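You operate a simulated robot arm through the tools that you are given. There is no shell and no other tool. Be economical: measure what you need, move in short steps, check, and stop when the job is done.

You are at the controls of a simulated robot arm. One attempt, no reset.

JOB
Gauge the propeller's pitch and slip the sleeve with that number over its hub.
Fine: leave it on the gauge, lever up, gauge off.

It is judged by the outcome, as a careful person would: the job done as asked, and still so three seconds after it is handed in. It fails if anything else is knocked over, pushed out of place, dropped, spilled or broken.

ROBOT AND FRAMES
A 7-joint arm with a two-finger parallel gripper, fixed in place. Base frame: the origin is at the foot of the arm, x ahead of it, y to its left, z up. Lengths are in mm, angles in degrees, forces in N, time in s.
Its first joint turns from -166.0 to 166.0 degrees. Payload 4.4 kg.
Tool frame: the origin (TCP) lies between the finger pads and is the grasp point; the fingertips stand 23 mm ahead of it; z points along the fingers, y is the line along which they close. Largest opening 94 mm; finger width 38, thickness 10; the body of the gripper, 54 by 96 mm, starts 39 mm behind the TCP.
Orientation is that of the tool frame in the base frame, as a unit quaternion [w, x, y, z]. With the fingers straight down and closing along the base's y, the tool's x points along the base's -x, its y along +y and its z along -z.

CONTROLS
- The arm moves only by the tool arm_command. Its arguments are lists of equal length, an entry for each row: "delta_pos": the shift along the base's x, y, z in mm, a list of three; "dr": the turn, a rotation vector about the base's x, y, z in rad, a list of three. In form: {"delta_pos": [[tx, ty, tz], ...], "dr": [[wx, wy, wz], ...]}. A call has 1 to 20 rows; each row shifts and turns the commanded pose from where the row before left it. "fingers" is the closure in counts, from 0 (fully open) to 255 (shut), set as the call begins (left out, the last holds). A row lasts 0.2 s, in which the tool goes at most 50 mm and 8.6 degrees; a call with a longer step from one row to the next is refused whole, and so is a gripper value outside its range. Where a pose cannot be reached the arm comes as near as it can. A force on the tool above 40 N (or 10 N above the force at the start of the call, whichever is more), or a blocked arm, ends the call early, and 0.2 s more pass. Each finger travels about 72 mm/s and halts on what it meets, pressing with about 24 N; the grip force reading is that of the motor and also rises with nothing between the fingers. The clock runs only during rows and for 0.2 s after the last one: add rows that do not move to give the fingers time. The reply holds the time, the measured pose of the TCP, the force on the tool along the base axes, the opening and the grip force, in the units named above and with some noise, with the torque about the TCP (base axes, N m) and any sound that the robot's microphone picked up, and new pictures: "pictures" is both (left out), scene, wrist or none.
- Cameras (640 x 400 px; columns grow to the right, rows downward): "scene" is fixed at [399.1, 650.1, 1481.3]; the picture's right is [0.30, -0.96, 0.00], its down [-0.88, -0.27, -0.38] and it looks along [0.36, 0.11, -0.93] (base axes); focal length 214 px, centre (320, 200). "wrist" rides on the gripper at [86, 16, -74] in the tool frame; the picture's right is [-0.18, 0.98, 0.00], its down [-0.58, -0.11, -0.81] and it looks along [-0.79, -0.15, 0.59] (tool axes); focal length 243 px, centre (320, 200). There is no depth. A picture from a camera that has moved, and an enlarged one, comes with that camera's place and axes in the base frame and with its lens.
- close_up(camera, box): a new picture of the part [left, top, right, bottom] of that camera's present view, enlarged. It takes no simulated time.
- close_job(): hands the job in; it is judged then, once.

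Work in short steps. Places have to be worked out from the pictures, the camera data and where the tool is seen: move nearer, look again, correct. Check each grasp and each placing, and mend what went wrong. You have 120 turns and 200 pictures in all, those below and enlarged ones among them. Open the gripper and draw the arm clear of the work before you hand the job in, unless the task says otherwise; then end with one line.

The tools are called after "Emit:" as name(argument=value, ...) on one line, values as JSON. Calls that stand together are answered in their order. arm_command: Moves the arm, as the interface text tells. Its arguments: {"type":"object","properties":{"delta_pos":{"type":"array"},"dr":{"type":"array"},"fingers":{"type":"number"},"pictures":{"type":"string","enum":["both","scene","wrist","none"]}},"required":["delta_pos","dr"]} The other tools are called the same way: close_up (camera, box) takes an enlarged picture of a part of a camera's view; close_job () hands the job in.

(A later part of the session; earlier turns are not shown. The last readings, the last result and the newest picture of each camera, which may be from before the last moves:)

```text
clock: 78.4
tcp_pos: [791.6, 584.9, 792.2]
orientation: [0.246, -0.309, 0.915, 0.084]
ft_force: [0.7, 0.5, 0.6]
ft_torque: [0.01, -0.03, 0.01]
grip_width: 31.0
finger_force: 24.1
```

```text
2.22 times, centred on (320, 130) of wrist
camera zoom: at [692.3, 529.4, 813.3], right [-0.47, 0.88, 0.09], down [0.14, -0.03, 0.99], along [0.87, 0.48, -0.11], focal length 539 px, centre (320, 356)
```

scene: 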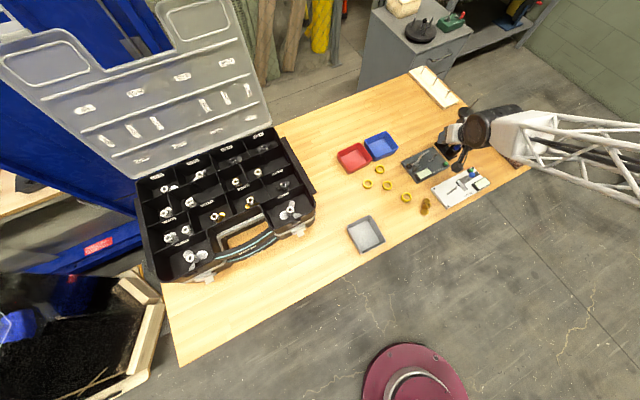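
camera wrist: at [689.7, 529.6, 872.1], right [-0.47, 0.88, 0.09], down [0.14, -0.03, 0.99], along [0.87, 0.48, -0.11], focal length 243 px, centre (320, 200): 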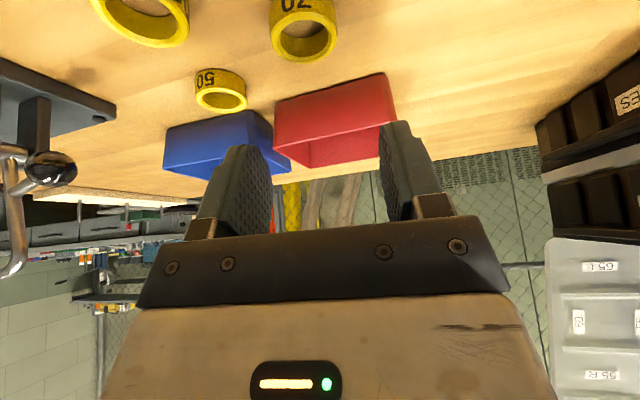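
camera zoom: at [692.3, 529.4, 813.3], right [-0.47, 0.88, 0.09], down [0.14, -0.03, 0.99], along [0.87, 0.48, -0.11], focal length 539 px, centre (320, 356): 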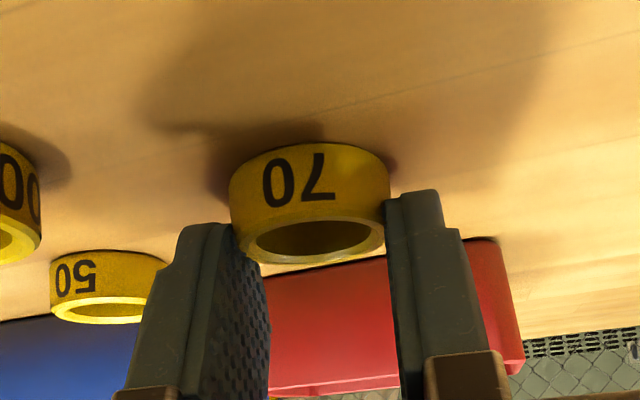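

Still a chord (31.0). The pads contact on the near side of the ring; reopening and moving another 8 mm outward.

Emit:
arm_command(delta_pos=[[0, 0, 0], [0, 0, 0], [6.5, 4.7, 0], [0, 0, 0]], dr=[[0, 0, 0], [0, 0, 0], [0, 0, 0], [0, 0, 0]], fingers=119, pictures="none")

Emit:
close_up(camera="wrist", box=[200, 40, 440, 220])

Emit:
arm_command(delta_pos=[[0, 0, 0], [0, 0, 0], [0, 0, 0]], dr=[[0, 0, 0], [0, 0, 0], [0, 0, 0]], fingers=255, pictures="none")

Emit:
close_up(camera="wrist", box=[200, 40, 440, 220])

```text
clock: 79.4
tcp_pos: [797.6, 591.0, 792.5]
orientation: [0.246, -0.309, 0.915, 0.083]
ft_force: [1.0, -0.3, 0.8]
ft_torque: [0.0, -0.04, 0.0]
grip_width: 50.0
finger_force: 0.0
```

```text
2.22 times, centred on (320, 130) of wrist
camera zoom: at [698.7, 534.8, 813.7], right [-0.47, 0.88, 0.09], down [0.14, -0.03, 0.99], along [0.87, 0.48, -0.11], focal length 539 px, centre (320, 356)
```

zoom: 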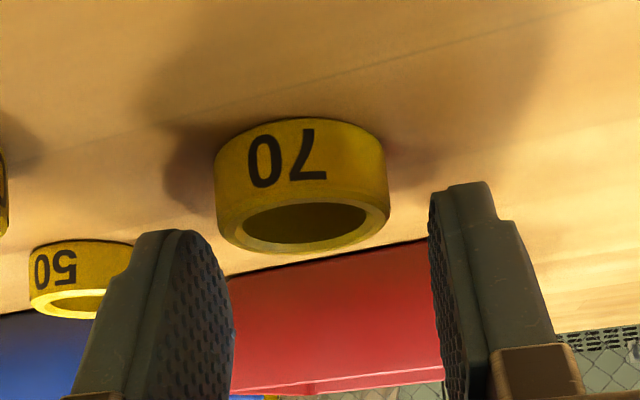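

```text
clock: 80.2
tcp_pos: [797.2, 591.1, 791.5]
orientation: [0.247, -0.31, 0.914, 0.084]
ft_force: [-0.2, 0.2, 0.5]
ft_torque: [-0.01, -0.01, 0.01]
grip_width: 30.9
finger_force: 24.0
```

```text
2.22 times, centred on (320, 130) of wrist
camera zoom: at [698.6, 534.7, 813.7], right [-0.47, 0.88, 0.09], down [0.14, -0.03, 0.99], along [0.87, 0.48, -0.11], focal length 539 px, centre (320, 356)
```

zoom: 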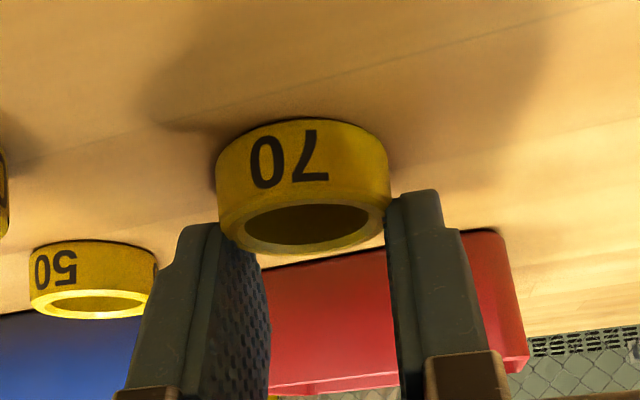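

The width is 31 regardless of position, so that is the sleeve's true diameter. Going back ~7 mm so the pads are centred, then gripping and lifting.

Emit:
arm_command(delta_pos=[[0, 0, 0], [0, 0, 0], [-6, -4.3, 0], [0, 0, 0]], dr=[[0, 0, 0], [0, 0, 0], [0, 0, 0], [0, 0, 0]], fingers=119, pictures="none")

Emit:
arm_command(delta_pos=[[0, 0, 0], [0, 0, 0], [0, 0, 0], [0, 0, 5], [0, 0, 15], [0, 0, 30], [0, 0, 0]], dr=[[0, 0, 0], [0, 0, 0], [0, 0, 0], [0, 0, 0], [0, 0, 0], [0, 0, 0], [0, 0, 0]], fingers=255, pictures="none")

Emit:
close_up(camera="wrist", box=[200, 40, 440, 220])

```text
clock: 81.2
tcp_pos: [792.0, 586.2, 791.9]
orientation: [0.246, -0.31, 0.915, 0.085]
ft_force: [0.8, 0.5, 0.8]
ft_torque: [0.0, -0.02, -0.03]
grip_width: 50.0
finger_force: 0.1
```

```text
clock: 82.8
tcp_pos: [791.9, 586.2, 842.4]
orientation: [0.247, -0.309, 0.914, 0.084]
ft_force: [0.8, -1.1, -0.4]
ft_torque: [0.0, 0.01, 0.0]
grip_width: 31.0
finger_force: 23.8
```

```text
2.22 times, centred on (320, 130) of wrist
camera zoom: at [693.4, 530.5, 864.3], right [-0.47, 0.88, 0.09], down [0.14, -0.03, 0.99], along [0.87, 0.48, -0.11], focal length 539 px, centre (320, 356)
```

zoom: 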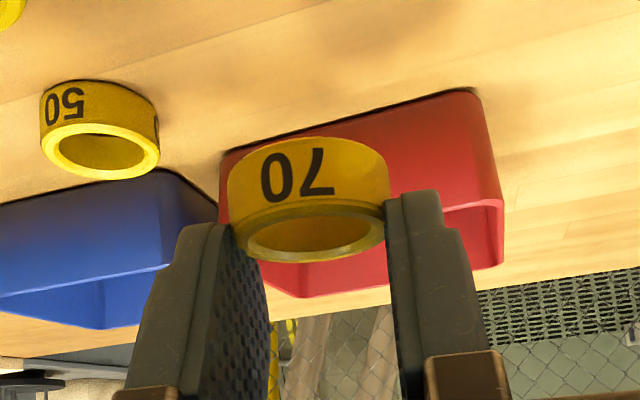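

Sleeve 70 held level. Moving over the pin at z≈955 while yawing back to 13.5°.

Emit:
arm_command(delta_pos=[[0, 0, 40], [0, 0, 45], [0, 0, 28], [25.3, -30, 0], [25.3, -30, 0], [25.3, -30, 0], [25.3, -30, 0], [25.3, -30, 0], [25.3, -30, 0], [25, -29.3, 0], [0, 0, 0]], dr=[[0, 0, 0], [0, 0, 0], [0, 0, 0], [0, 0, -0.06], [0, 0, -0.06], [0, 0, -0.06], [0, 0, -0.06], [0, 0, -0.06], [0, 0, -0.06], [0, 0, -0.057], [0, 0, 0]], pictures="wrist")

Emit:
close_up(camera="wrist", box=[220, 0, 420, 180])

```text
clock: 85.2
tcp_pos: [970.5, 377.6, 954.9]
orientation: [0.258, -0.114, 0.959, 0.032]
ft_force: [0.1, 0.0, 0.6]
ft_torque: [-0.01, -0.01, -0.01]
grip_width: 30.8
finger_force: 24.4
camera wrist: at [857.7, 366.0, 976.5], right [-0.08, 0.99, 0.09], down [0.12, -0.08, 0.99], along [0.99, 0.09, -0.11], focal length 243 px, centre (320, 200)
```

wrist: 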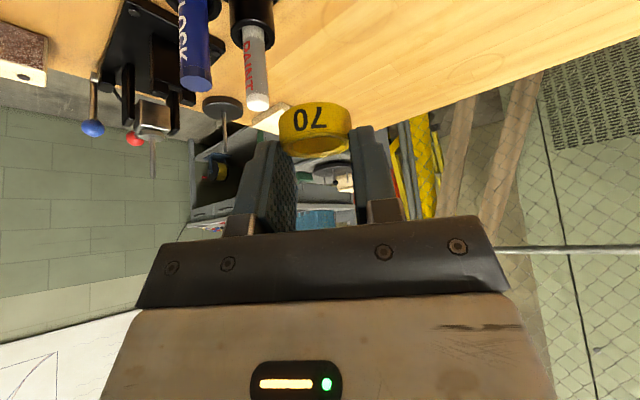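

```text
2.22 times, centred on (320, 90) of wrist
camera zoom: at [857.7, 366.0, 976.5], right [-0.08, 0.99, 0.09], down [0.12, -0.08, 0.99], along [0.99, 0.09, -0.11], focal length 539 px, centre (320, 444)
```

zoom: 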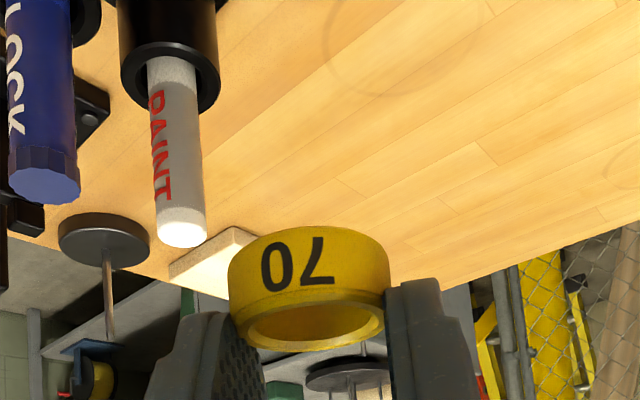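

Sleeve secure. Lowering to just above the pin tip (TCP ≈ 858) to check alignment.

Emit:
arm_command(delta_pos=[[0, 0, -30], [0, 0, -30], [0, 0, -25], [0, 0, -11], [0, 0, 0]], dr=[[0, 0, 0], [0, 0, 0], [0, 0, 0], [0, 0, 0], [0, 0, 0]], pictures="none")

Emit:
close_up(camera="wrist", box=[220, 20, 420, 190])

Emit:
close_up(camera="scene", box=[410, 125, 470, 175])

```text
clock: 86.4
tcp_pos: [968.3, 376.9, 858.8]
orientation: [0.259, -0.114, 0.959, 0.032]
ft_force: [0.4, -0.5, -0.5]
ft_torque: [0.0, 0.0, -0.01]
grip_width: 31.2
finger_force: 23.8
```

```text
2.35 times, centred on (320, 105) of wrist
camera zoom: at [855.8, 365.8, 879.5], right [-0.08, 0.99, 0.09], down [0.12, -0.08, 0.99], along [0.99, 0.09, -0.11], focal length 571 px, centre (320, 424)
```

zoom: 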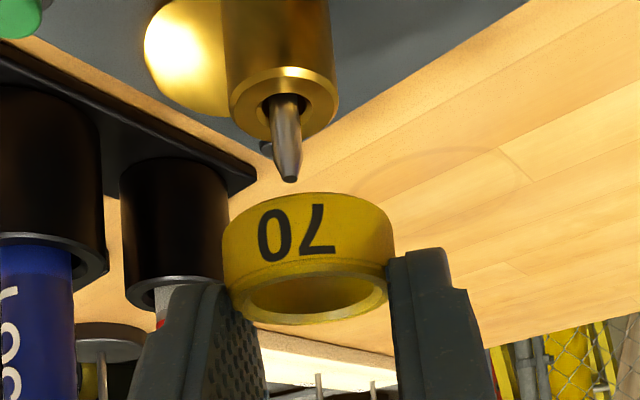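

```text
8.00 times, centred on (440, 150) of scene
camera zoom: at [399.1, 650.1, 1481.3], right [0.3, -0.96, 0.0], down [-0.88, -0.27, -0.38], along [0.36, 0.11, -0.93], focal length 1716 px, centre (-640, 600)
```

zoom: 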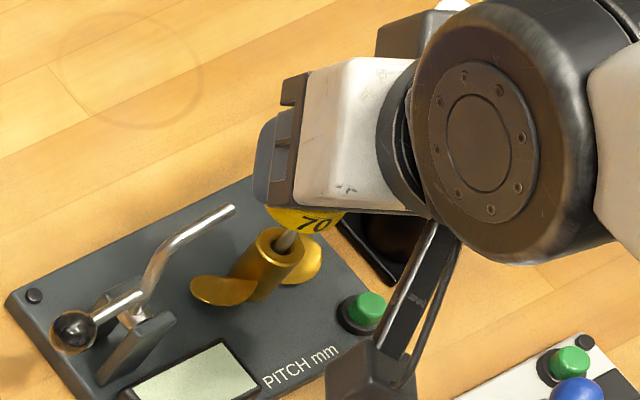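

Depth looks right; laterally the sleeve is ~2 mm too far to +y. Correcting and lowering over the pin tip.

Emit:
arm_command(delta_pos=[[0, -2.2, 0], [0, 0, -6], [0, 0, -6], [0, 0, -6], [0, 0, 0]], dr=[[0, 0, 0], [0, 0, 0], [0, 0, 0], [0, 0, 0], [0, 0, 0]], pictures="none")

Emit:
close_up(camera="wrist", box=[220, 20, 420, 190])

```text
clock: 87.6
tcp_pos: [969.0, 375.4, 841.7]
orientation: [0.259, -0.114, 0.959, 0.031]
ft_force: [0.6, -0.1, -0.5]
ft_torque: [0.02, 0.01, 0.0]
grip_width: 30.9
finger_force: 23.8
```

```text
2.35 times, centred on (320, 105) of wrist
camera zoom: at [856.4, 364.0, 862.1], right [-0.08, 0.99, 0.09], down [0.12, -0.08, 0.99], along [0.99, 0.09, -0.11], focal length 571 px, centre (320, 424)
```

zoom: 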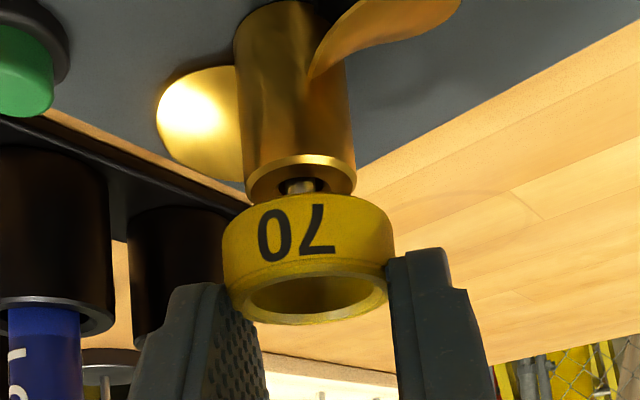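

Sleeve axis now lines up with the hub. Lowering to just above the hub.

Emit:
arm_command(delta_pos=[[0, 0, -3], [0, 0, -3], [0, 0, 0]], dr=[[0, 0, 0], [0, 0, 0], [0, 0, 0]], pictures="none")

Emit:
close_up(camera="wrist", box=[260, 60, 390, 170])

```text
clock: 88.4
tcp_pos: [969.6, 376.3, 836.3]
orientation: [0.26, -0.113, 0.958, 0.032]
ft_force: [-3.5, -2.6, 15.8]
ft_torque: [-0.14, 0.36, 0.03]
grip_width: 31.2
finger_force: 24.3
```

```text
3.64 times, centred on (325, 115) of wrist
camera zoom: at [856.9, 364.1, 857.3], right [-0.08, 0.99, 0.09], down [0.12, -0.09, 0.99], along [0.99, 0.09, -0.11], focal length 882 px, centre (302, 509)
```

zoom: 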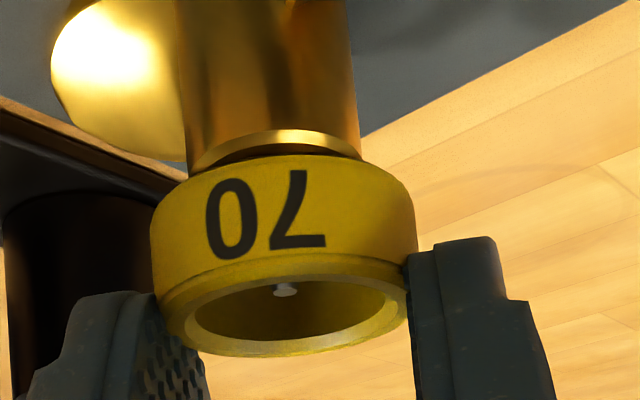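

Contact: torque and side force say the sleeve's near (−x) and −y rim sits on the hub. Raising slightly, shifting (−2,−1), and lowering again.

Emit:
arm_command(delta_pos=[[0, 0, 2], [-2, -1, 0], [0, 0, -1.5], [0, 0, -1.5]], dr=[[0, 0, 0], [0, 0, 0], [0, 0, 0], [0, 0, 0]], pictures="none")

Emit:
close_up(camera="wrist", box=[260, 60, 390, 170])

```text
clock: 89.4
tcp_pos: [966.5, 375.9, 834.8]
orientation: [0.259, -0.113, 0.959, 0.032]
ft_force: [1.4, 0.2, 18.3]
ft_torque: [-0.06, 0.2, 0.02]
grip_width: 31.1
finger_force: 24.0
```

```text
3.64 times, centred on (325, 115) of wrist
camera zoom: at [854.2, 363.6, 856.5], right [-0.08, 0.99, 0.09], down [0.12, -0.08, 0.99], along [0.99, 0.09, -0.11], focal length 882 px, centre (302, 509)
```

zoom: 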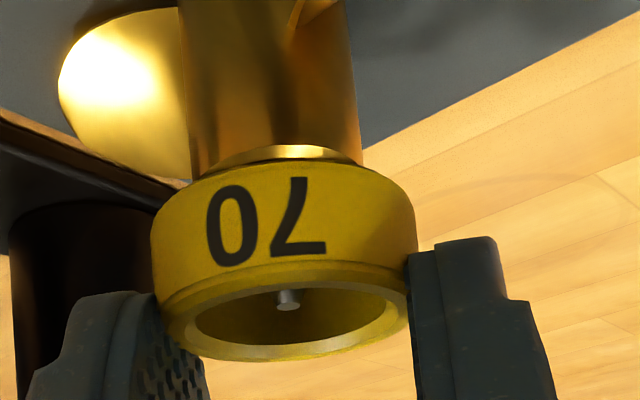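

Still near-side contact but closer to centred. Another (−2,−0.7) shift.

Emit:
arm_command(delta_pos=[[0, 0, 2], [-2, -0.7, 0], [0, 0, -1.5], [0, 0, -1.5]], dr=[[0, 0, 0], [0, 0, 0], [0, 0, 0], [0, 0, 0]], pictures="none")

Emit:
close_up(camera="wrist", box=[260, 60, 390, 170])

```text
clock: 90.4
tcp_pos: [964.3, 374.7, 833.1]
orientation: [0.259, -0.113, 0.959, 0.032]
ft_force: [1.4, 3.0, 19.1]
ft_torque: [0.06, 0.18, -0.02]
grip_width: 31.3
finger_force: 23.7
```

```text
3.64 times, centred on (325, 115) of wrist
camera zoom: at [852.1, 362.3, 854.6], right [-0.08, 0.99, 0.09], down [0.12, -0.08, 0.99], along [0.99, 0.09, -0.11], focal length 882 px, centre (302, 509)
```

zoom: 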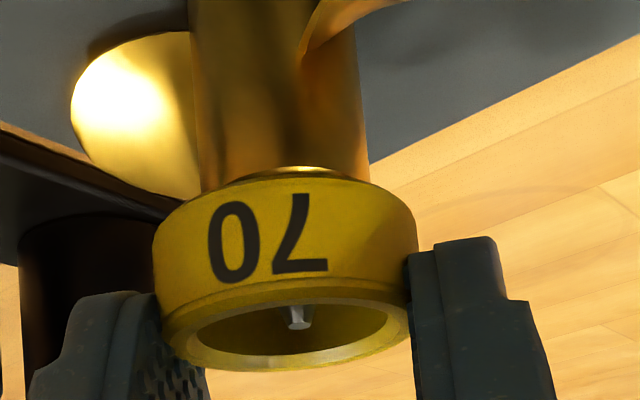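

Sleeve nearly centred (Fy now slightly +, contact near centre). Fine correction (+1.2,+0.4) and gentle press.

Emit:
arm_command(delta_pos=[[0, 0, 2], [1.2, 0.4, 0], [0, 0, -1.5], [0, 0, -1]], dr=[[0, 0, 0], [0, 0, 0], [0, 0, 0], [0, 0, 0]], pictures="none")

Emit:
close_up(camera="wrist", box=[260, 60, 390, 170])

```text
clock: 91.4
tcp_pos: [966.0, 373.8, 832.7]
orientation: [0.258, -0.113, 0.959, 0.031]
ft_force: [-3.7, -3.6, 14.2]
ft_torque: [-0.13, 0.31, 0.02]
grip_width: 30.7
finger_force: 24.1
```

```text
3.64 times, centred on (325, 115) of wrist
camera zoom: at [852.9, 362.5, 854.6], right [-0.08, 0.99, 0.09], down [0.12, -0.08, 0.99], along [0.99, 0.09, -0.11], focal length 882 px, centre (302, 509)
```

zoom: 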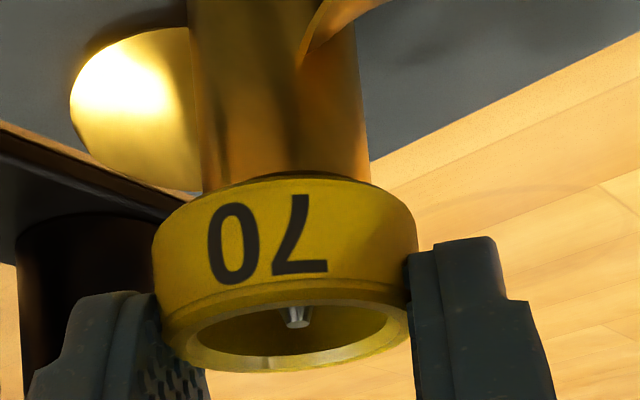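

The hub chamfer has entered the sleeve; side force −3.7/−3.6 N. Relieving laterally then going on down.

Emit:
arm_command(delta_pos=[[-0.6, -0.4, 0.5], [0, 0, 0], [0, 0, -1], [0, 0, -1]], dr=[[0, 0, 0], [0, 0, 0], [0, 0, 0], [0, 0, 0]], pictures="none")

Emit:
close_up(camera="wrist", box=[260, 60, 390, 170])

```text
clock: 92.4
tcp_pos: [965.1, 373.2, 833.1]
orientation: [0.259, -0.114, 0.959, 0.032]
ft_force: [-1.3, 1.8, 18.8]
ft_torque: [0.01, 0.29, 0.01]
grip_width: 31.0
finger_force: 24.4
```

```text
3.64 times, centred on (325, 115) of wrist
camera zoom: at [853.0, 362.4, 854.1], right [-0.08, 0.99, 0.09], down [0.12, -0.08, 0.99], along [0.99, 0.09, -0.11], focal length 882 px, centre (302, 509)
```

zoom: 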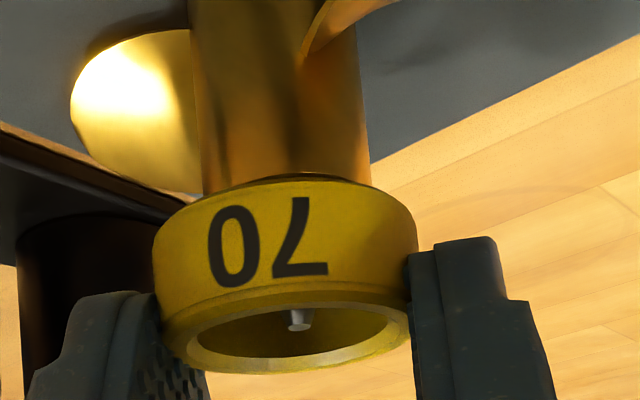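

y is balanced, x still pushes −. One more tiny shift and press.

Emit:
arm_command(delta_pos=[[-0.7, 0.2, 0.8], [0, 0, 0], [0, 0, -1], [0, 0, -0.6]], dr=[[0, 0, 0], [0, 0, 0], [0, 0, 0], [0, 0, 0]], pictures="none")

Emit:
close_up(camera="wrist", box=[260, 60, 390, 170])

```text
clock: 93.4
tcp_pos: [964.7, 375.1, 830.9]
orientation: [0.258, -0.114, 0.959, 0.031]
ft_force: [0.6, 0.7, 18.3]
ft_torque: [0.01, 0.23, -0.02]
grip_width: 30.8
finger_force: 24.0
```

```text
3.64 times, centred on (325, 115) of wrist
camera zoom: at [852.0, 362.4, 852.2], right [-0.08, 0.99, 0.09], down [0.12, -0.08, 0.99], along [0.99, 0.09, -0.11], focal length 882 px, centre (302, 509)
```

zoom: 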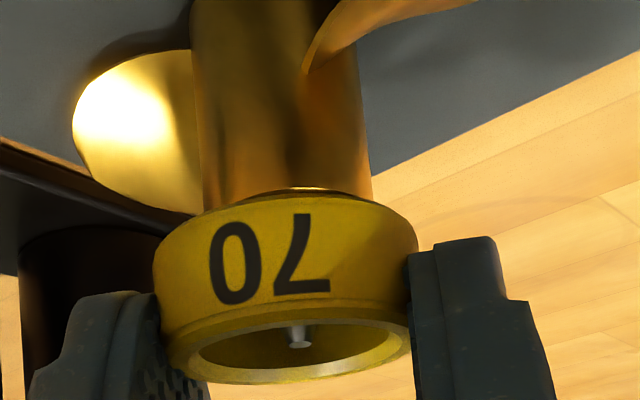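

The sleeve sits centred on the chamfer around the pin; it is captive now. I'll loosen the fingers a little so it can self-align and drop.

Emit:
arm_command(delta_pos=[[0, 0, 1], [0, 0, 0], [0, 0, 0]], dr=[[0, 0, 0], [0, 0, 0], [0, 0, 0]], fingers=160, pictures="none")

Emit:
close_up(camera="wrist", box=[250, 50, 400, 180])

```text
clock: 94.2
tcp_pos: [963.9, 373.6, 831.3]
orientation: [0.258, -0.113, 0.959, 0.032]
ft_force: [-0.2, -0.3, 0.1]
ft_torque: [-0.02, 0.0, -0.02]
grip_width: 35.4
finger_force: 0.0
```

```text
3.08 times, centred on (325, 115) of wrist
camera zoom: at [851.7, 362.4, 852.4], right [-0.08, 0.99, 0.09], down [0.12, -0.08, 0.99], along [0.99, 0.09, -0.11], focal length 746 px, centre (305, 462)
```

zoom: 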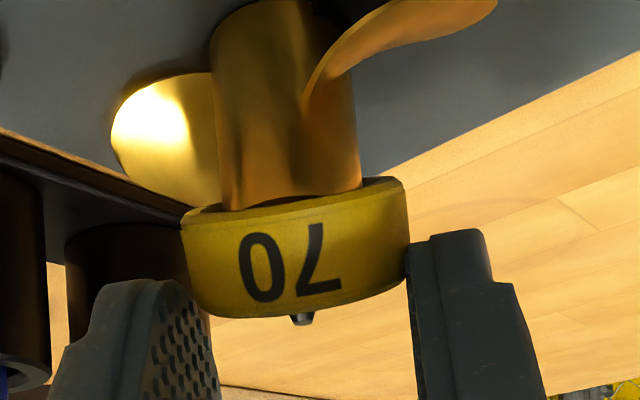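

The sleeve dropped partly but hangs tilted with the near side up. I'll rise, set the fingers to a ~23 mm gap (straddling the pin) and press the rim down evenly.

Emit:
arm_command(delta_pos=[[0, 0, 10], [0, 0, 15], [-2, 0, 5], [-3, -0.5, 0], [0, 0, 0]], dr=[[0, 0, 0], [0, 0, 0], [0, 0, 0], [0, 0, 0], [0, 0, 0]], pictures="none")

Emit:
arm_command(delta_pos=[[0, 0, 0], [0, 0, 0]], dr=[[0, 0, 0], [0, 0, 0]], fingers=192, pictures="none")

Emit:
close_up(camera="wrist", box=[220, 10, 420, 180])

Emit:
close_up(camera="scene", box=[420, 135, 460, 170])

```text
clock: 95.4
tcp_pos: [958.6, 373.9, 860.6]
orientation: [0.259, -0.114, 0.959, 0.031]
ft_force: [-0.5, 0.3, -0.5]
ft_torque: [0.03, -0.01, 0.01]
grip_width: 34.8
finger_force: 0.1
```

```text
clock: 96.0
tcp_pos: [958.7, 372.8, 861.1]
orientation: [0.259, -0.114, 0.959, 0.032]
ft_force: [-0.2, 0.0, 1.0]
ft_torque: [0.02, 0.01, -0.01]
grip_width: 23.1
finger_force: 0.0
```

```text
2.35 times, centred on (320, 95) of wrist
camera zoom: at [847.2, 362.0, 882.6], right [-0.08, 0.99, 0.09], down [0.12, -0.08, 0.99], along [0.99, 0.09, -0.11], focal length 571 px, centre (320, 447)
```

zoom: 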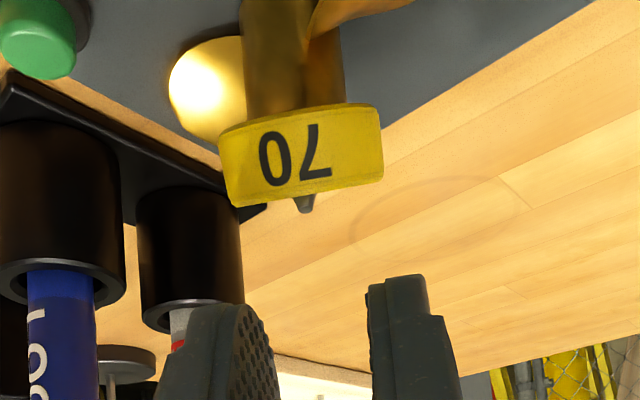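

```text
11.43 times, centred on (440, 152) of scene
camera zoom: at [399.1, 650.1, 1481.3], right [0.3, -0.96, 0.0], down [-0.88, -0.27, -0.38], along [0.36, 0.11, -0.93], focal length 2451 px, centre (-1051, 743)
```

zoom: 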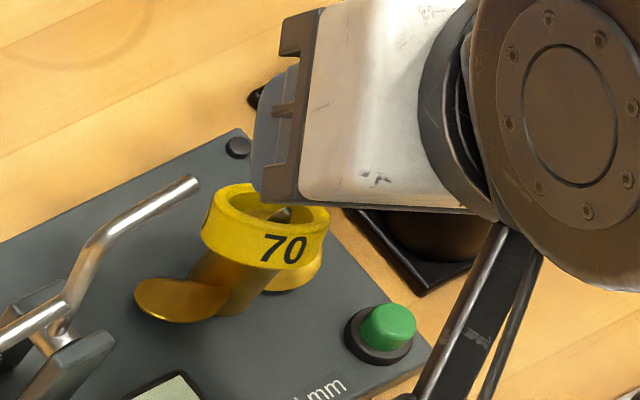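

Ring hangs on the hub tilted (near side high). Pressing down gently with both fingertips on its near/lateral rim.

Emit:
arm_command(delta_pos=[[0, 0, -8], [0, 0, -6], [0, 0, -3], [0, 0, -2], [0, 0, -2]], dr=[[0, 0, 0], [0, 0, 0], [0, 0, 0], [0, 0, 0], [0, 0, 0]], pictures="none")

Emit:
close_up(camera="wrist", box=[220, 30, 420, 200])

```text
clock: 97.2
tcp_pos: [959.4, 374.8, 841.1]
orientation: [0.259, -0.113, 0.959, 0.031]
ft_force: [-1.1, 1.1, 6.3]
ft_torque: [0.11, 0.07, -0.01]
grip_width: 24.3
finger_force: 1.1
```

```text
2.35 times, centred on (320, 115) of wrist
camera zoom: at [847.0, 361.8, 863.1], right [-0.08, 0.99, 0.09], down [0.12, -0.08, 0.99], along [0.99, 0.09, -0.11], focal length 571 px, centre (320, 400)
```

zoom: 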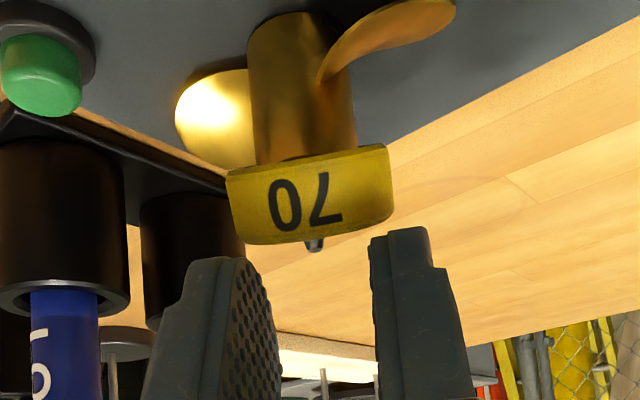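

Light contact (6 N), mostly the +y finger. Pressing a little further.

Emit:
arm_command(delta_pos=[[0, 0, -1.5], [0, 0, -1.5], [0, 0, -1.5]], dr=[[0, 0, 0], [0, 0, 0], [0, 0, 0]], pictures="none")

Emit:
close_up(camera="wrist", box=[220, 30, 420, 200])

```text
clock: 98.0
tcp_pos: [960.3, 373.3, 837.6]
orientation: [0.26, -0.114, 0.958, 0.032]
ft_force: [-6.4, 1.3, 32.0]
ft_torque: [0.11, 0.09, 0.02]
grip_width: 26.9
finger_force: 3.6
```

```text
2.35 times, centred on (320, 115) of wrist
camera zoom: at [847.5, 361.5, 859.7], right [-0.08, 0.99, 0.09], down [0.12, -0.09, 0.99], along [0.99, 0.09, -0.11], focal length 571 px, centre (320, 400)
```

zoom: 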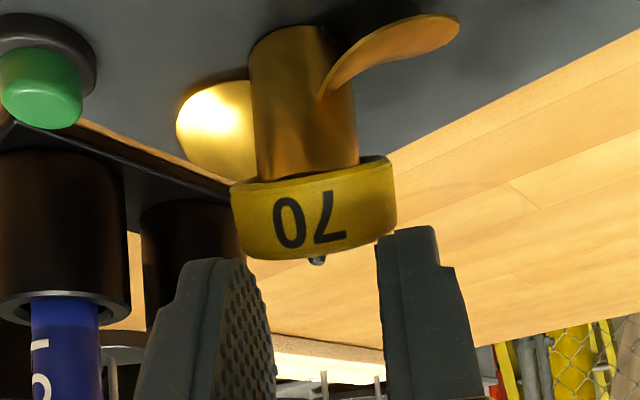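

32 N without levelling: the push is at mid-ring rather than the raised near rim. Backing up, narrowing the gap to ~13 mm and moving 9 mm nearer.

Emit:
arm_command(delta_pos=[[0, 0, 6], [0, 0, 10], [-4, -1, 4], [-5, -1, 0], [0, 0, 0]], dr=[[0, 0, 0], [0, 0, 0], [0, 0, 0], [0, 0, 0], [0, 0, 0]], pictures="none")

Emit:
arm_command(delta_pos=[[0, 0, 0], [0, 0, 0]], dr=[[0, 0, 0], [0, 0, 0]], fingers=219, pictures="none")

Emit:
close_up(camera="wrist", box=[220, 10, 420, 180])

Emit:
close_up(camera="scene", box=[420, 135, 460, 170])

```text
clock: 99.2
tcp_pos: [950.1, 371.7, 855.0]
orientation: [0.259, -0.114, 0.959, 0.031]
ft_force: [-0.8, -0.5, -0.3]
ft_torque: [0.03, -0.01, 0.0]
grip_width: 23.1
finger_force: 0.2
```

```text
clock: 99.8
tcp_pos: [950.1, 372.1, 856.6]
orientation: [0.258, -0.114, 0.959, 0.032]
ft_force: [-0.1, 0.6, -0.2]
ft_torque: [0.03, 0.02, 0.0]
grip_width: 13.3
finger_force: 0.0
```

```text
2.35 times, centred on (320, 95) of wrist
camera zoom: at [837.8, 360.6, 877.7], right [-0.08, 0.99, 0.09], down [0.12, -0.08, 0.99], along [0.99, 0.09, -0.11], focal length 571 px, centre (320, 447)
```

zoom: 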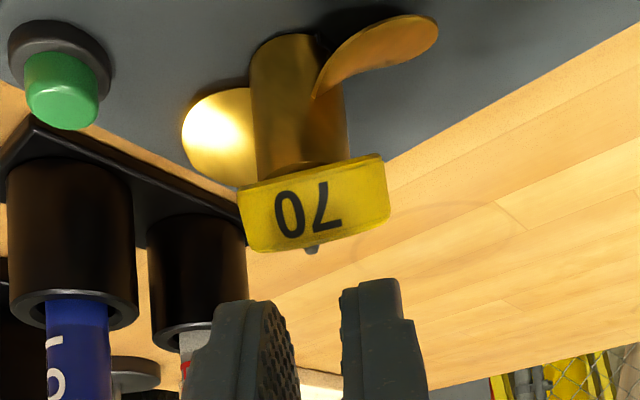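

```text
11.43 times, centred on (440, 152) of scene
camera zoom: at [399.1, 650.1, 1481.3], right [0.3, -0.96, 0.0], down [-0.88, -0.27, -0.38], along [0.36, 0.11, -0.93], focal length 2451 px, centre (-1051, 743)
```

zoom: 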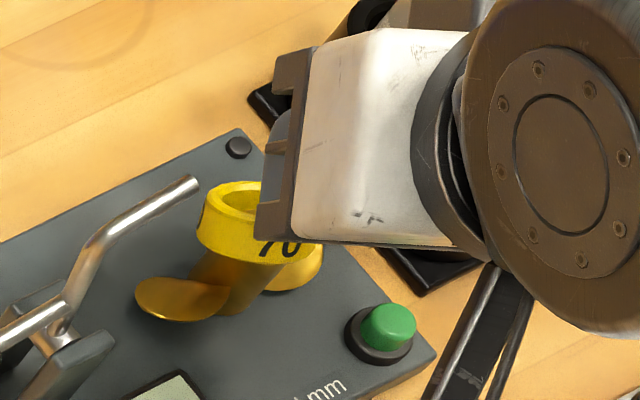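

Fingers are over the near rim with the gap aligned to the pin. Pressing down carefully.

Emit:
arm_command(delta_pos=[[0, 0, -5], [0, 0, -3], [0, 0, -2], [0, 0, -2]], dr=[[0, 0, 0], [0, 0, 0], [0, 0, 0], [0, 0, 0]], pictures="none")

Emit:
close_up(camera="wrist", box=[220, 30, 420, 200])

```text
clock: 100.8
tcp_pos: [950.5, 371.6, 843.6]
orientation: [0.259, -0.114, 0.959, 0.031]
ft_force: [0.1, 0.1, -0.2]
ft_torque: [-0.01, -0.01, 0.0]
grip_width: 13.3
finger_force: 0.0
```

```text
2.35 times, centred on (320, 115) of wrist
camera zoom: at [837.9, 360.3, 864.7], right [-0.08, 0.99, 0.09], down [0.12, -0.08, 0.99], along [0.99, 0.09, -0.11], focal length 571 px, centre (320, 400)
```

zoom: 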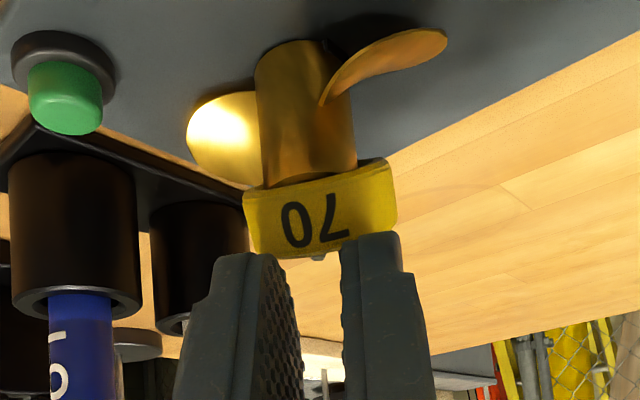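

No force yet; continuing.

Emit:
arm_command(delta_pos=[[0, 0, -1.5], [0, 0, -1.5], [0, 0, -1.5], [0, 0, -1.5]], dr=[[0, 0, 0], [0, 0, 0], [0, 0, 0], [0, 0, 0]], pictures="none")

Emit:
close_up(camera="wrist", box=[220, 30, 420, 200])

```text
clock: 101.8
tcp_pos: [951.0, 371.4, 839.3]
orientation: [0.259, -0.113, 0.959, 0.031]
ft_force: [-2.6, 0.5, 8.2]
ft_torque: [0.12, 0.0, 0.05]
grip_width: 14.0
finger_force: 1.0
```

```text
2.35 times, centred on (320, 115) of wrist
camera zoom: at [838.4, 360.2, 859.9], right [-0.08, 0.99, 0.09], down [0.12, -0.08, 0.99], along [0.99, 0.09, -0.11], focal length 571 px, centre (320, 400)
```

zoom: 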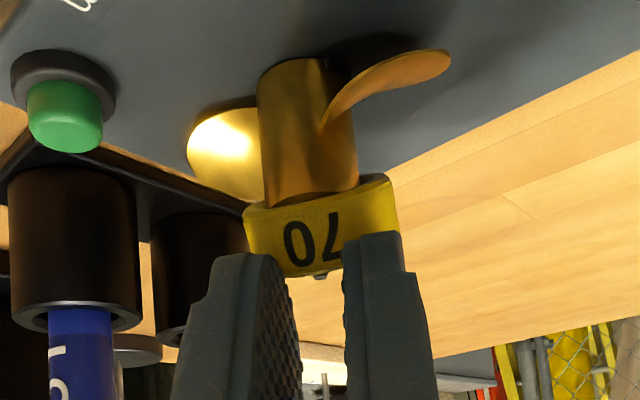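

The fingertips are in front of the ring's wall, not on it. Raising and moving 6 mm outward, then pressing.

Emit:
arm_command(delta_pos=[[0, 0, 8], [0, 0, 8], [6, 1.5, 0], [0, 0, -4], [0, 0, -3], [0, 0, -2]], dr=[[0, 0, 0], [0, 0, 0], [0, 0, 0], [0, 0, 0], [0, 0, 0], [0, 0, 0]], pictures="none")

Emit:
close_up(camera="wrist", box=[220, 30, 420, 200])

```text
clock: 103.2
tcp_pos: [955.7, 372.7, 844.6]
orientation: [0.259, -0.114, 0.959, 0.031]
ft_force: [0.1, -0.9, 0.1]
ft_torque: [-0.02, -0.02, -0.01]
grip_width: 13.3
finger_force: 0.2
```

```text
2.35 times, centred on (320, 115) of wrist
camera zoom: at [843.9, 361.4, 865.9], right [-0.08, 0.99, 0.09], down [0.12, -0.08, 0.99], along [0.99, 0.09, -0.11], focal length 571 px, centre (320, 400)
```

zoom: 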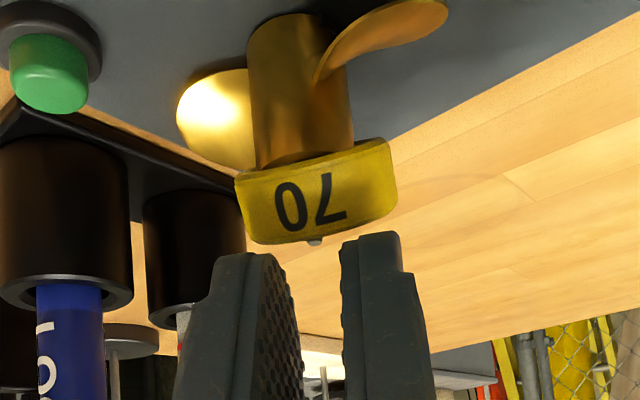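

Fingertips now just above the near rim. Pressing 1 mm at a time.

Emit:
arm_command(delta_pos=[[0, 0, -1.5], [0, 0, -1.5], [0, 0, -1], [0, 0, -1]], dr=[[0, 0, 0], [0, 0, 0], [0, 0, 0], [0, 0, 0]], pictures="none")

Emit:
close_up(camera="wrist", box=[220, 30, 420, 200])

```text
clock: 104.2
tcp_pos: [956.9, 373.2, 840.6]
orientation: [0.26, -0.114, 0.958, 0.032]
ft_force: [-3.1, 1.6, 13.9]
ft_torque: [0.1, 0.08, 0.01]
grip_width: 14.5
finger_force: 1.0
```

```text
2.35 times, centred on (320, 115) of wrist
camera zoom: at [843.8, 361.7, 862.1], right [-0.08, 0.99, 0.09], down [0.12, -0.08, 0.99], along [0.99, 0.09, -0.11], focal length 571 px, centre (320, 400)
```

zoom: 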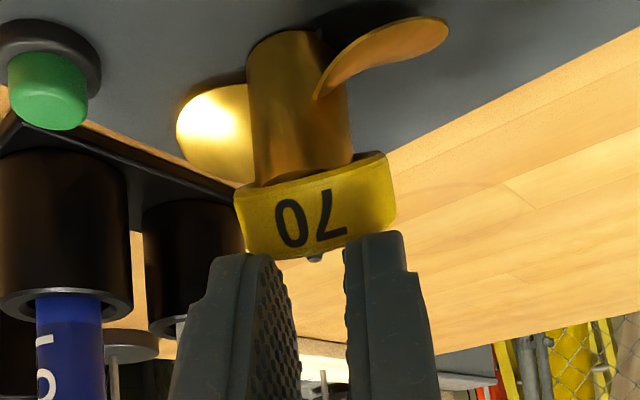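

Contact isn't levelling it. Backing off to view the sleeve's tilt clearly.

Emit:
arm_command(delta_pos=[[0, 0, 10], [0, 0, 25], [-20, -10, 20], [-40, -10, 20]], dr=[[0, 0, 0], [0, 0, 0], [0, 0, 0], [0, 0, 0]], pictures="none")

Emit:
close_up(camera="scene", box=[422, 143, 450, 168])

Emit:
close_up(camera="wrist", box=[250, 0, 390, 100])

```text
clock: 105.2
tcp_pos: [895.9, 351.8, 913.6]
orientation: [0.259, -0.114, 0.959, 0.031]
ft_force: [-0.5, 0.7, 0.9]
ft_torque: [0.02, -0.01, 0.01]
grip_width: 13.6
finger_force: 0.1
```

```text
16.00 times, centred on (436, 156) of scene
camera zoom: at [399.1, 650.1, 1481.3], right [0.3, -0.96, 0.0], down [-0.88, -0.27, -0.38], along [0.36, 0.11, -0.93], focal length 3432 px, centre (-1536, 912)
```

zoom: 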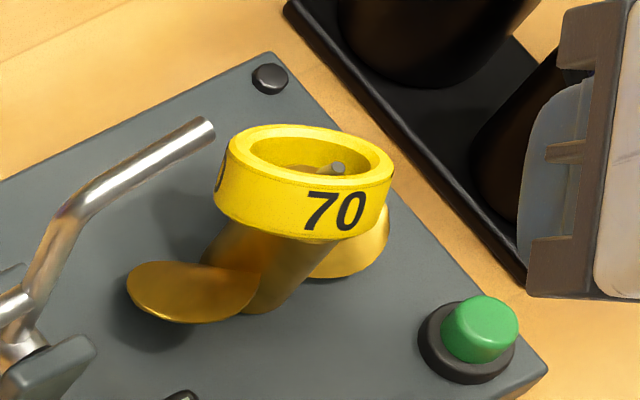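

```text
4.00 times, centred on (320, 50) of wrist
camera zoom: at [783.6, 340.0, 935.3], right [-0.08, 0.99, 0.09], down [0.12, -0.08, 0.99], along [0.99, 0.09, -0.11], focal length 970 px, centre (320, 800)
```

zoom: 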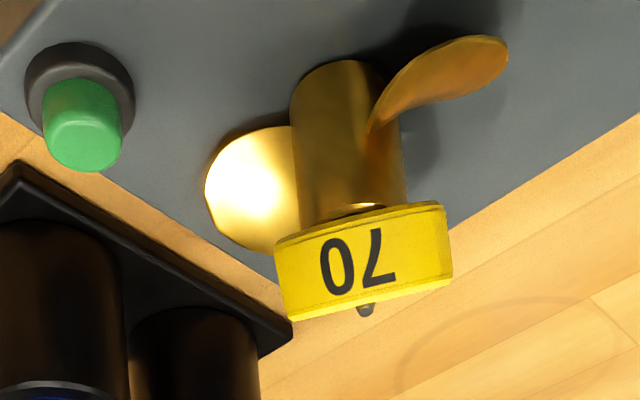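

The sleeve leans with its −x/+y side high. I'll press again at the earlier nearer spot (TCP≈(951,372)), where the +y finger bears on that high side, with more travel.

Emit:
arm_command(delta_pos=[[28, 10, -15], [27, 10, -15], [0, 0, -20], [0, 0, -15], [0, 0, -6]], dr=[[0, 0, 0], [0, 0, 0], [0, 0, 0], [0, 0, 0], [0, 0, 0]], pictures="none")

Emit:
close_up(camera="wrist", box=[250, 50, 390, 180])

```text
clock: 106.4
tcp_pos: [950.5, 372.2, 843.7]
orientation: [0.259, -0.113, 0.959, 0.032]
ft_force: [-0.3, 0.8, 1.2]
ft_torque: [-0.03, 0.01, -0.02]
grip_width: 13.4
finger_force: 0.1
```

```text
3.08 times, centred on (320, 115) of wrist
camera zoom: at [838.9, 361.5, 864.8], right [-0.08, 0.99, 0.09], down [0.12, -0.08, 0.99], along [0.99, 0.09, -0.11], focal length 746 px, centre (320, 462)
```

zoom: 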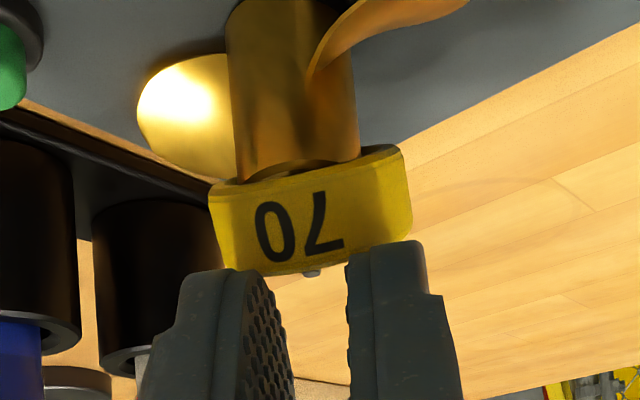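

Laterally level; tilt is purely near-side-up. Pressing on.

Emit:
arm_command(delta_pos=[[0, 0, -2], [0, 0, -2], [0, 0, -1.5], [0, 0, -1.5], [0, 0, -1]], dr=[[0, 0, 0], [0, 0, 0], [0, 0, 0], [0, 0, 0], [0, 0, 0]], pictures="none")

Emit:
close_up(camera="wrist", box=[250, 50, 390, 180])

```text
clock: 107.6
tcp_pos: [952.3, 372.5, 837.2]
orientation: [0.26, -0.113, 0.959, 0.031]
ft_force: [-5.8, -1.2, 23.0]
ft_torque: [0.02, -0.05, 0.04]
grip_width: 15.8
finger_force: 2.9
```

```text
3.08 times, centred on (320, 115) of wrist
camera zoom: at [840.1, 361.6, 858.6], right [-0.08, 0.99, 0.09], down [0.12, -0.09, 0.99], along [0.99, 0.09, -0.11], focal length 746 px, centre (320, 462)
```

zoom: 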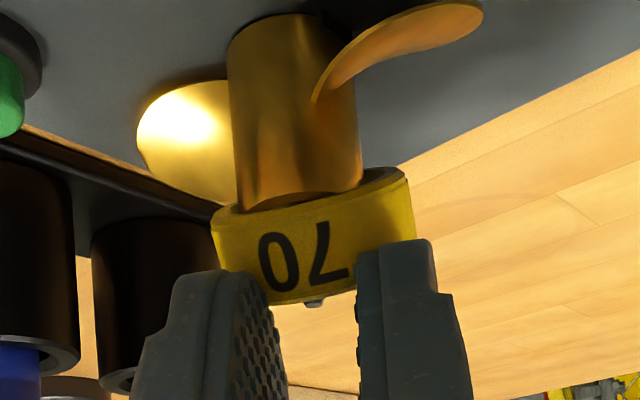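

Rather than push, I'll regrip the sleeve, shift it ~2.5 mm nearer (it was too far out, so its far side dropped), and release again. First rise and reopen around it.

Emit:
arm_command(delta_pos=[[0, 0, 8], [0, 0, 12], [6, 1, 0], [6, 1, 0], [0, 0, 0]], dr=[[0, 0, 0], [0, 0, 0], [0, 0, 0], [0, 0, 0], [0, 0, 0]], pictures="none")

Emit:
arm_command(delta_pos=[[0, 0, 0], [0, 0, 0], [0, 0, -12], [0, 0, -11], [0, 0, 0]], dr=[[0, 0, 0], [0, 0, 0], [0, 0, 0], [0, 0, 0], [0, 0, 0]], fingers=130, pictures="none")

Emit:
close_up(camera="wrist", box=[230, 30, 410, 180])

```text
clock: 108.8
tcp_pos: [964.5, 374.3, 855.0]
orientation: [0.259, -0.114, 0.959, 0.033]
ft_force: [0.5, -0.4, 0.7]
ft_torque: [0.02, -0.03, 0.01]
grip_width: 13.3
finger_force: 0.1
```

```text
clock: 110.0
tcp_pos: [963.5, 375.1, 832.0]
orientation: [0.259, -0.114, 0.959, 0.032]
ft_force: [0.2, 0.0, -0.5]
ft_torque: [-0.01, 0.0, 0.03]
grip_width: 46.6
finger_force: 0.0
```

```text
2.67 times, centred on (320, 105) of wrist
camera zoom: at [850.8, 363.0, 854.4], right [-0.08, 0.99, 0.09], down [0.12, -0.08, 0.99], along [0.99, 0.09, -0.11], focal length 647 px, centre (320, 453)
```

zoom: 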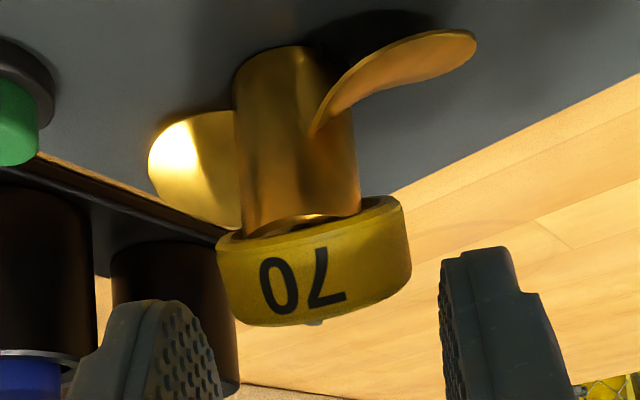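

Fingers straddle the tilted sleeve. Closing on it.

Emit:
arm_command(delta_pos=[[0, 0, 0], [0, 0, 0], [0, 0, 0]], dr=[[0, 0, 0], [0, 0, 0], [0, 0, 0]], fingers=255, pictures="none")

Emit:
close_up(camera="wrist", box=[250, 50, 390, 180])

```text
clock: 110.8
tcp_pos: [962.3, 374.3, 833.0]
orientation: [0.258, -0.114, 0.959, 0.032]
ft_force: [0.5, -0.8, 1.0]
ft_torque: [0.01, -0.04, -0.03]
grip_width: 30.8
finger_force: 24.0
```

```text
3.08 times, centred on (320, 115) of wrist
camera zoom: at [850.7, 363.0, 854.5], right [-0.08, 0.99, 0.09], down [0.12, -0.08, 0.99], along [0.99, 0.09, -0.11], focal length 746 px, centre (320, 462)
```

zoom: 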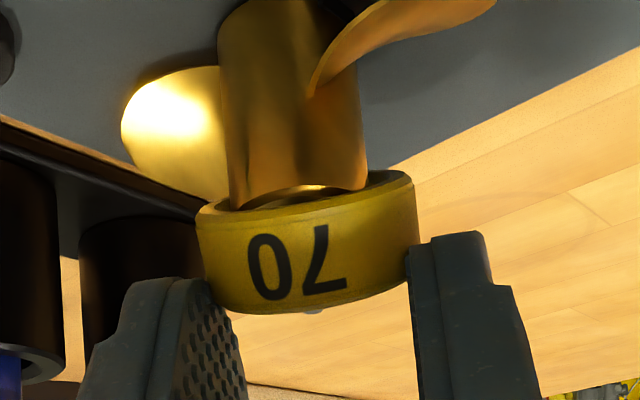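

Gripped. Lifting 4 mm and pitching the tool ~17° about the closing axis to level the sleeve, keeping it centred on the pin.

Emit:
arm_command(delta_pos=[[0, 0, 4], [-2.3, -0.5, 0.5], [-2.3, -0.5, 0.5], [-2.3, -0.5, 0.5], [0, 0, 0]], dr=[[0, 0, 0], [0.0233, -0.0972, 0], [0.0233, -0.0972, 0], [0.0233, -0.0972, 0], [0, 0, 0]], pictures="none")

Emit:
close_up(camera="wrist", box=[240, 50, 400, 200])

Emit:
close_up(camera="scene", box=[405, 130, 465, 180])

```text
clock: 112.0
tcp_pos: [956.2, 374.7, 839.7]
orientation: [0.4, -0.108, 0.909, 0.048]
ft_force: [1.1, -0.1, 0.9]
ft_torque: [0.0, 0.04, 0.01]
grip_width: 31.1
finger_force: 23.9
```

```text
2.67 times, centred on (320, 125) of wrist
camera zoom: at [842.7, 361.8, 826.0], right [-0.11, 0.98, 0.14], down [-0.17, -0.15, 0.97], along [0.98, 0.08, 0.18], focal length 647 px, centre (320, 400)
```

zoom: 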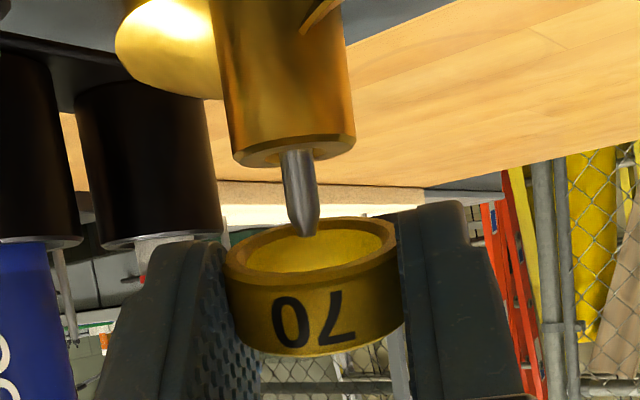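

```text
8.00 times, centred on (435, 155) of scene
camera zoom: at [399.1, 650.1, 1481.3], right [0.3, -0.96, 0.0], down [-0.88, -0.27, -0.38], along [0.36, 0.11, -0.93], focal length 1716 px, centre (-600, 560)
```

zoom: 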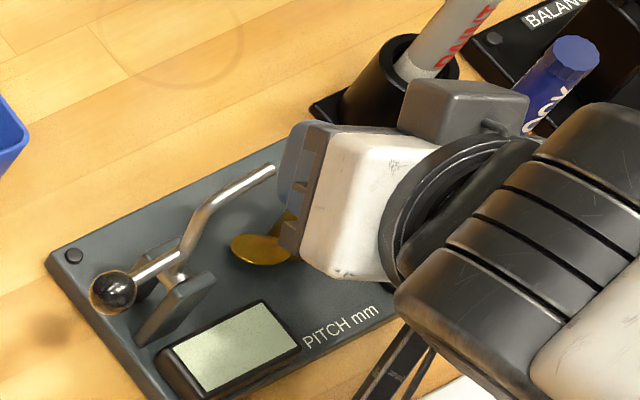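

The sleeve is still ~20° near-side-up but clear of the hub. Shifting it slightly nearer and pressing gently onto the hub top so the contact levels it in the grip.

Emit:
arm_command(delta_pos=[[-1.5, -0.8, 0], [0, 0, -2], [0, 0, -2], [0, 0, -1.5], [0, 0, -1], [0, 0, -1]], dr=[[0, 0, 0], [0, 0, 0], [0, 0, 0], [0, 0, 0], [0, 0, 0], [0, 0, 0]], pictures="none")

Emit:
close_up(camera="wrist", box=[250, 60, 390, 190])

```text
clock: 113.4
tcp_pos: [954.7, 372.4, 830.0]
orientation: [0.4, -0.107, 0.909, 0.047]
ft_force: [-0.7, 0.5, -0.5]
ft_torque: [-0.02, -0.02, -0.02]
grip_width: 31.3
finger_force: 23.9
```

```text
3.08 times, centred on (320, 125) of wrist
camera zoom: at [840.9, 360.2, 817.7], right [-0.11, 0.98, 0.14], down [-0.17, -0.15, 0.97], along [0.98, 0.08, 0.18], focal length 746 px, centre (320, 431)
```

zoom: 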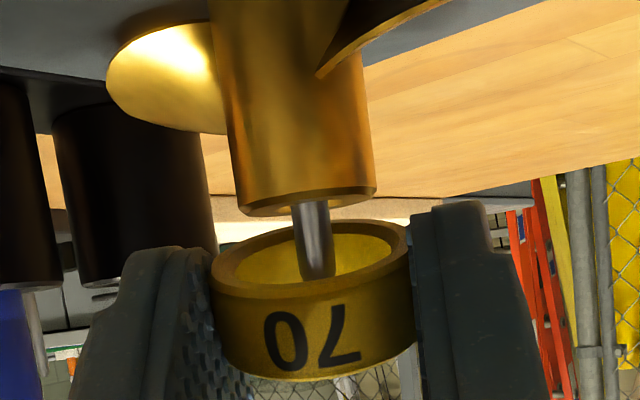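

The pin is inside the sleeve and laterally centred; no contact yet. Lowering further to let the hub level it.

Emit:
arm_command(delta_pos=[[0, 0, -1.5], [0, 0, -1.5], [0, 0, -1.5], [0, 0, -1], [0, 0, -1], [0, 0, -1], [0, 0, -1]], dr=[[0, 0, 0], [0, 0, 0], [0, 0, 0], [0, 0, 0], [0, 0, 0], [0, 0, 0], [0, 0, 0]], pictures="none")

Emit:
close_up(camera="wrist", box=[250, 60, 390, 190])

```text
clock: 115.0
tcp_pos: [956.0, 372.1, 823.0]
orientation: [0.399, -0.108, 0.909, 0.047]
ft_force: [0.1, 0.1, -0.1]
ft_torque: [-0.01, 0.0, -0.01]
grip_width: 30.6
finger_force: 23.7
```

```text
3.08 times, centred on (320, 125) of wrist
camera zoom: at [841.8, 360.9, 809.8], right [-0.11, 0.98, 0.14], down [-0.17, -0.15, 0.97], along [0.98, 0.08, 0.18], focal length 746 px, centre (320, 431)
```

zoom: 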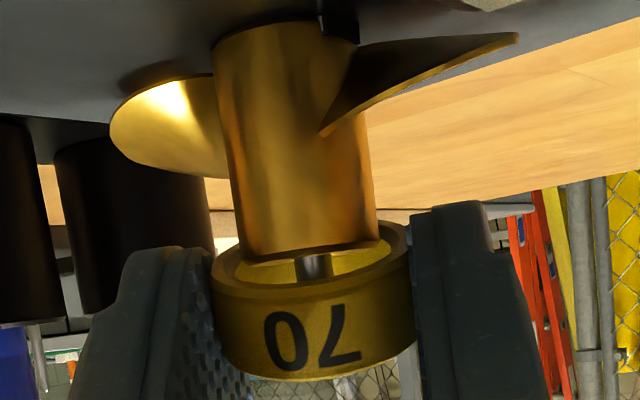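

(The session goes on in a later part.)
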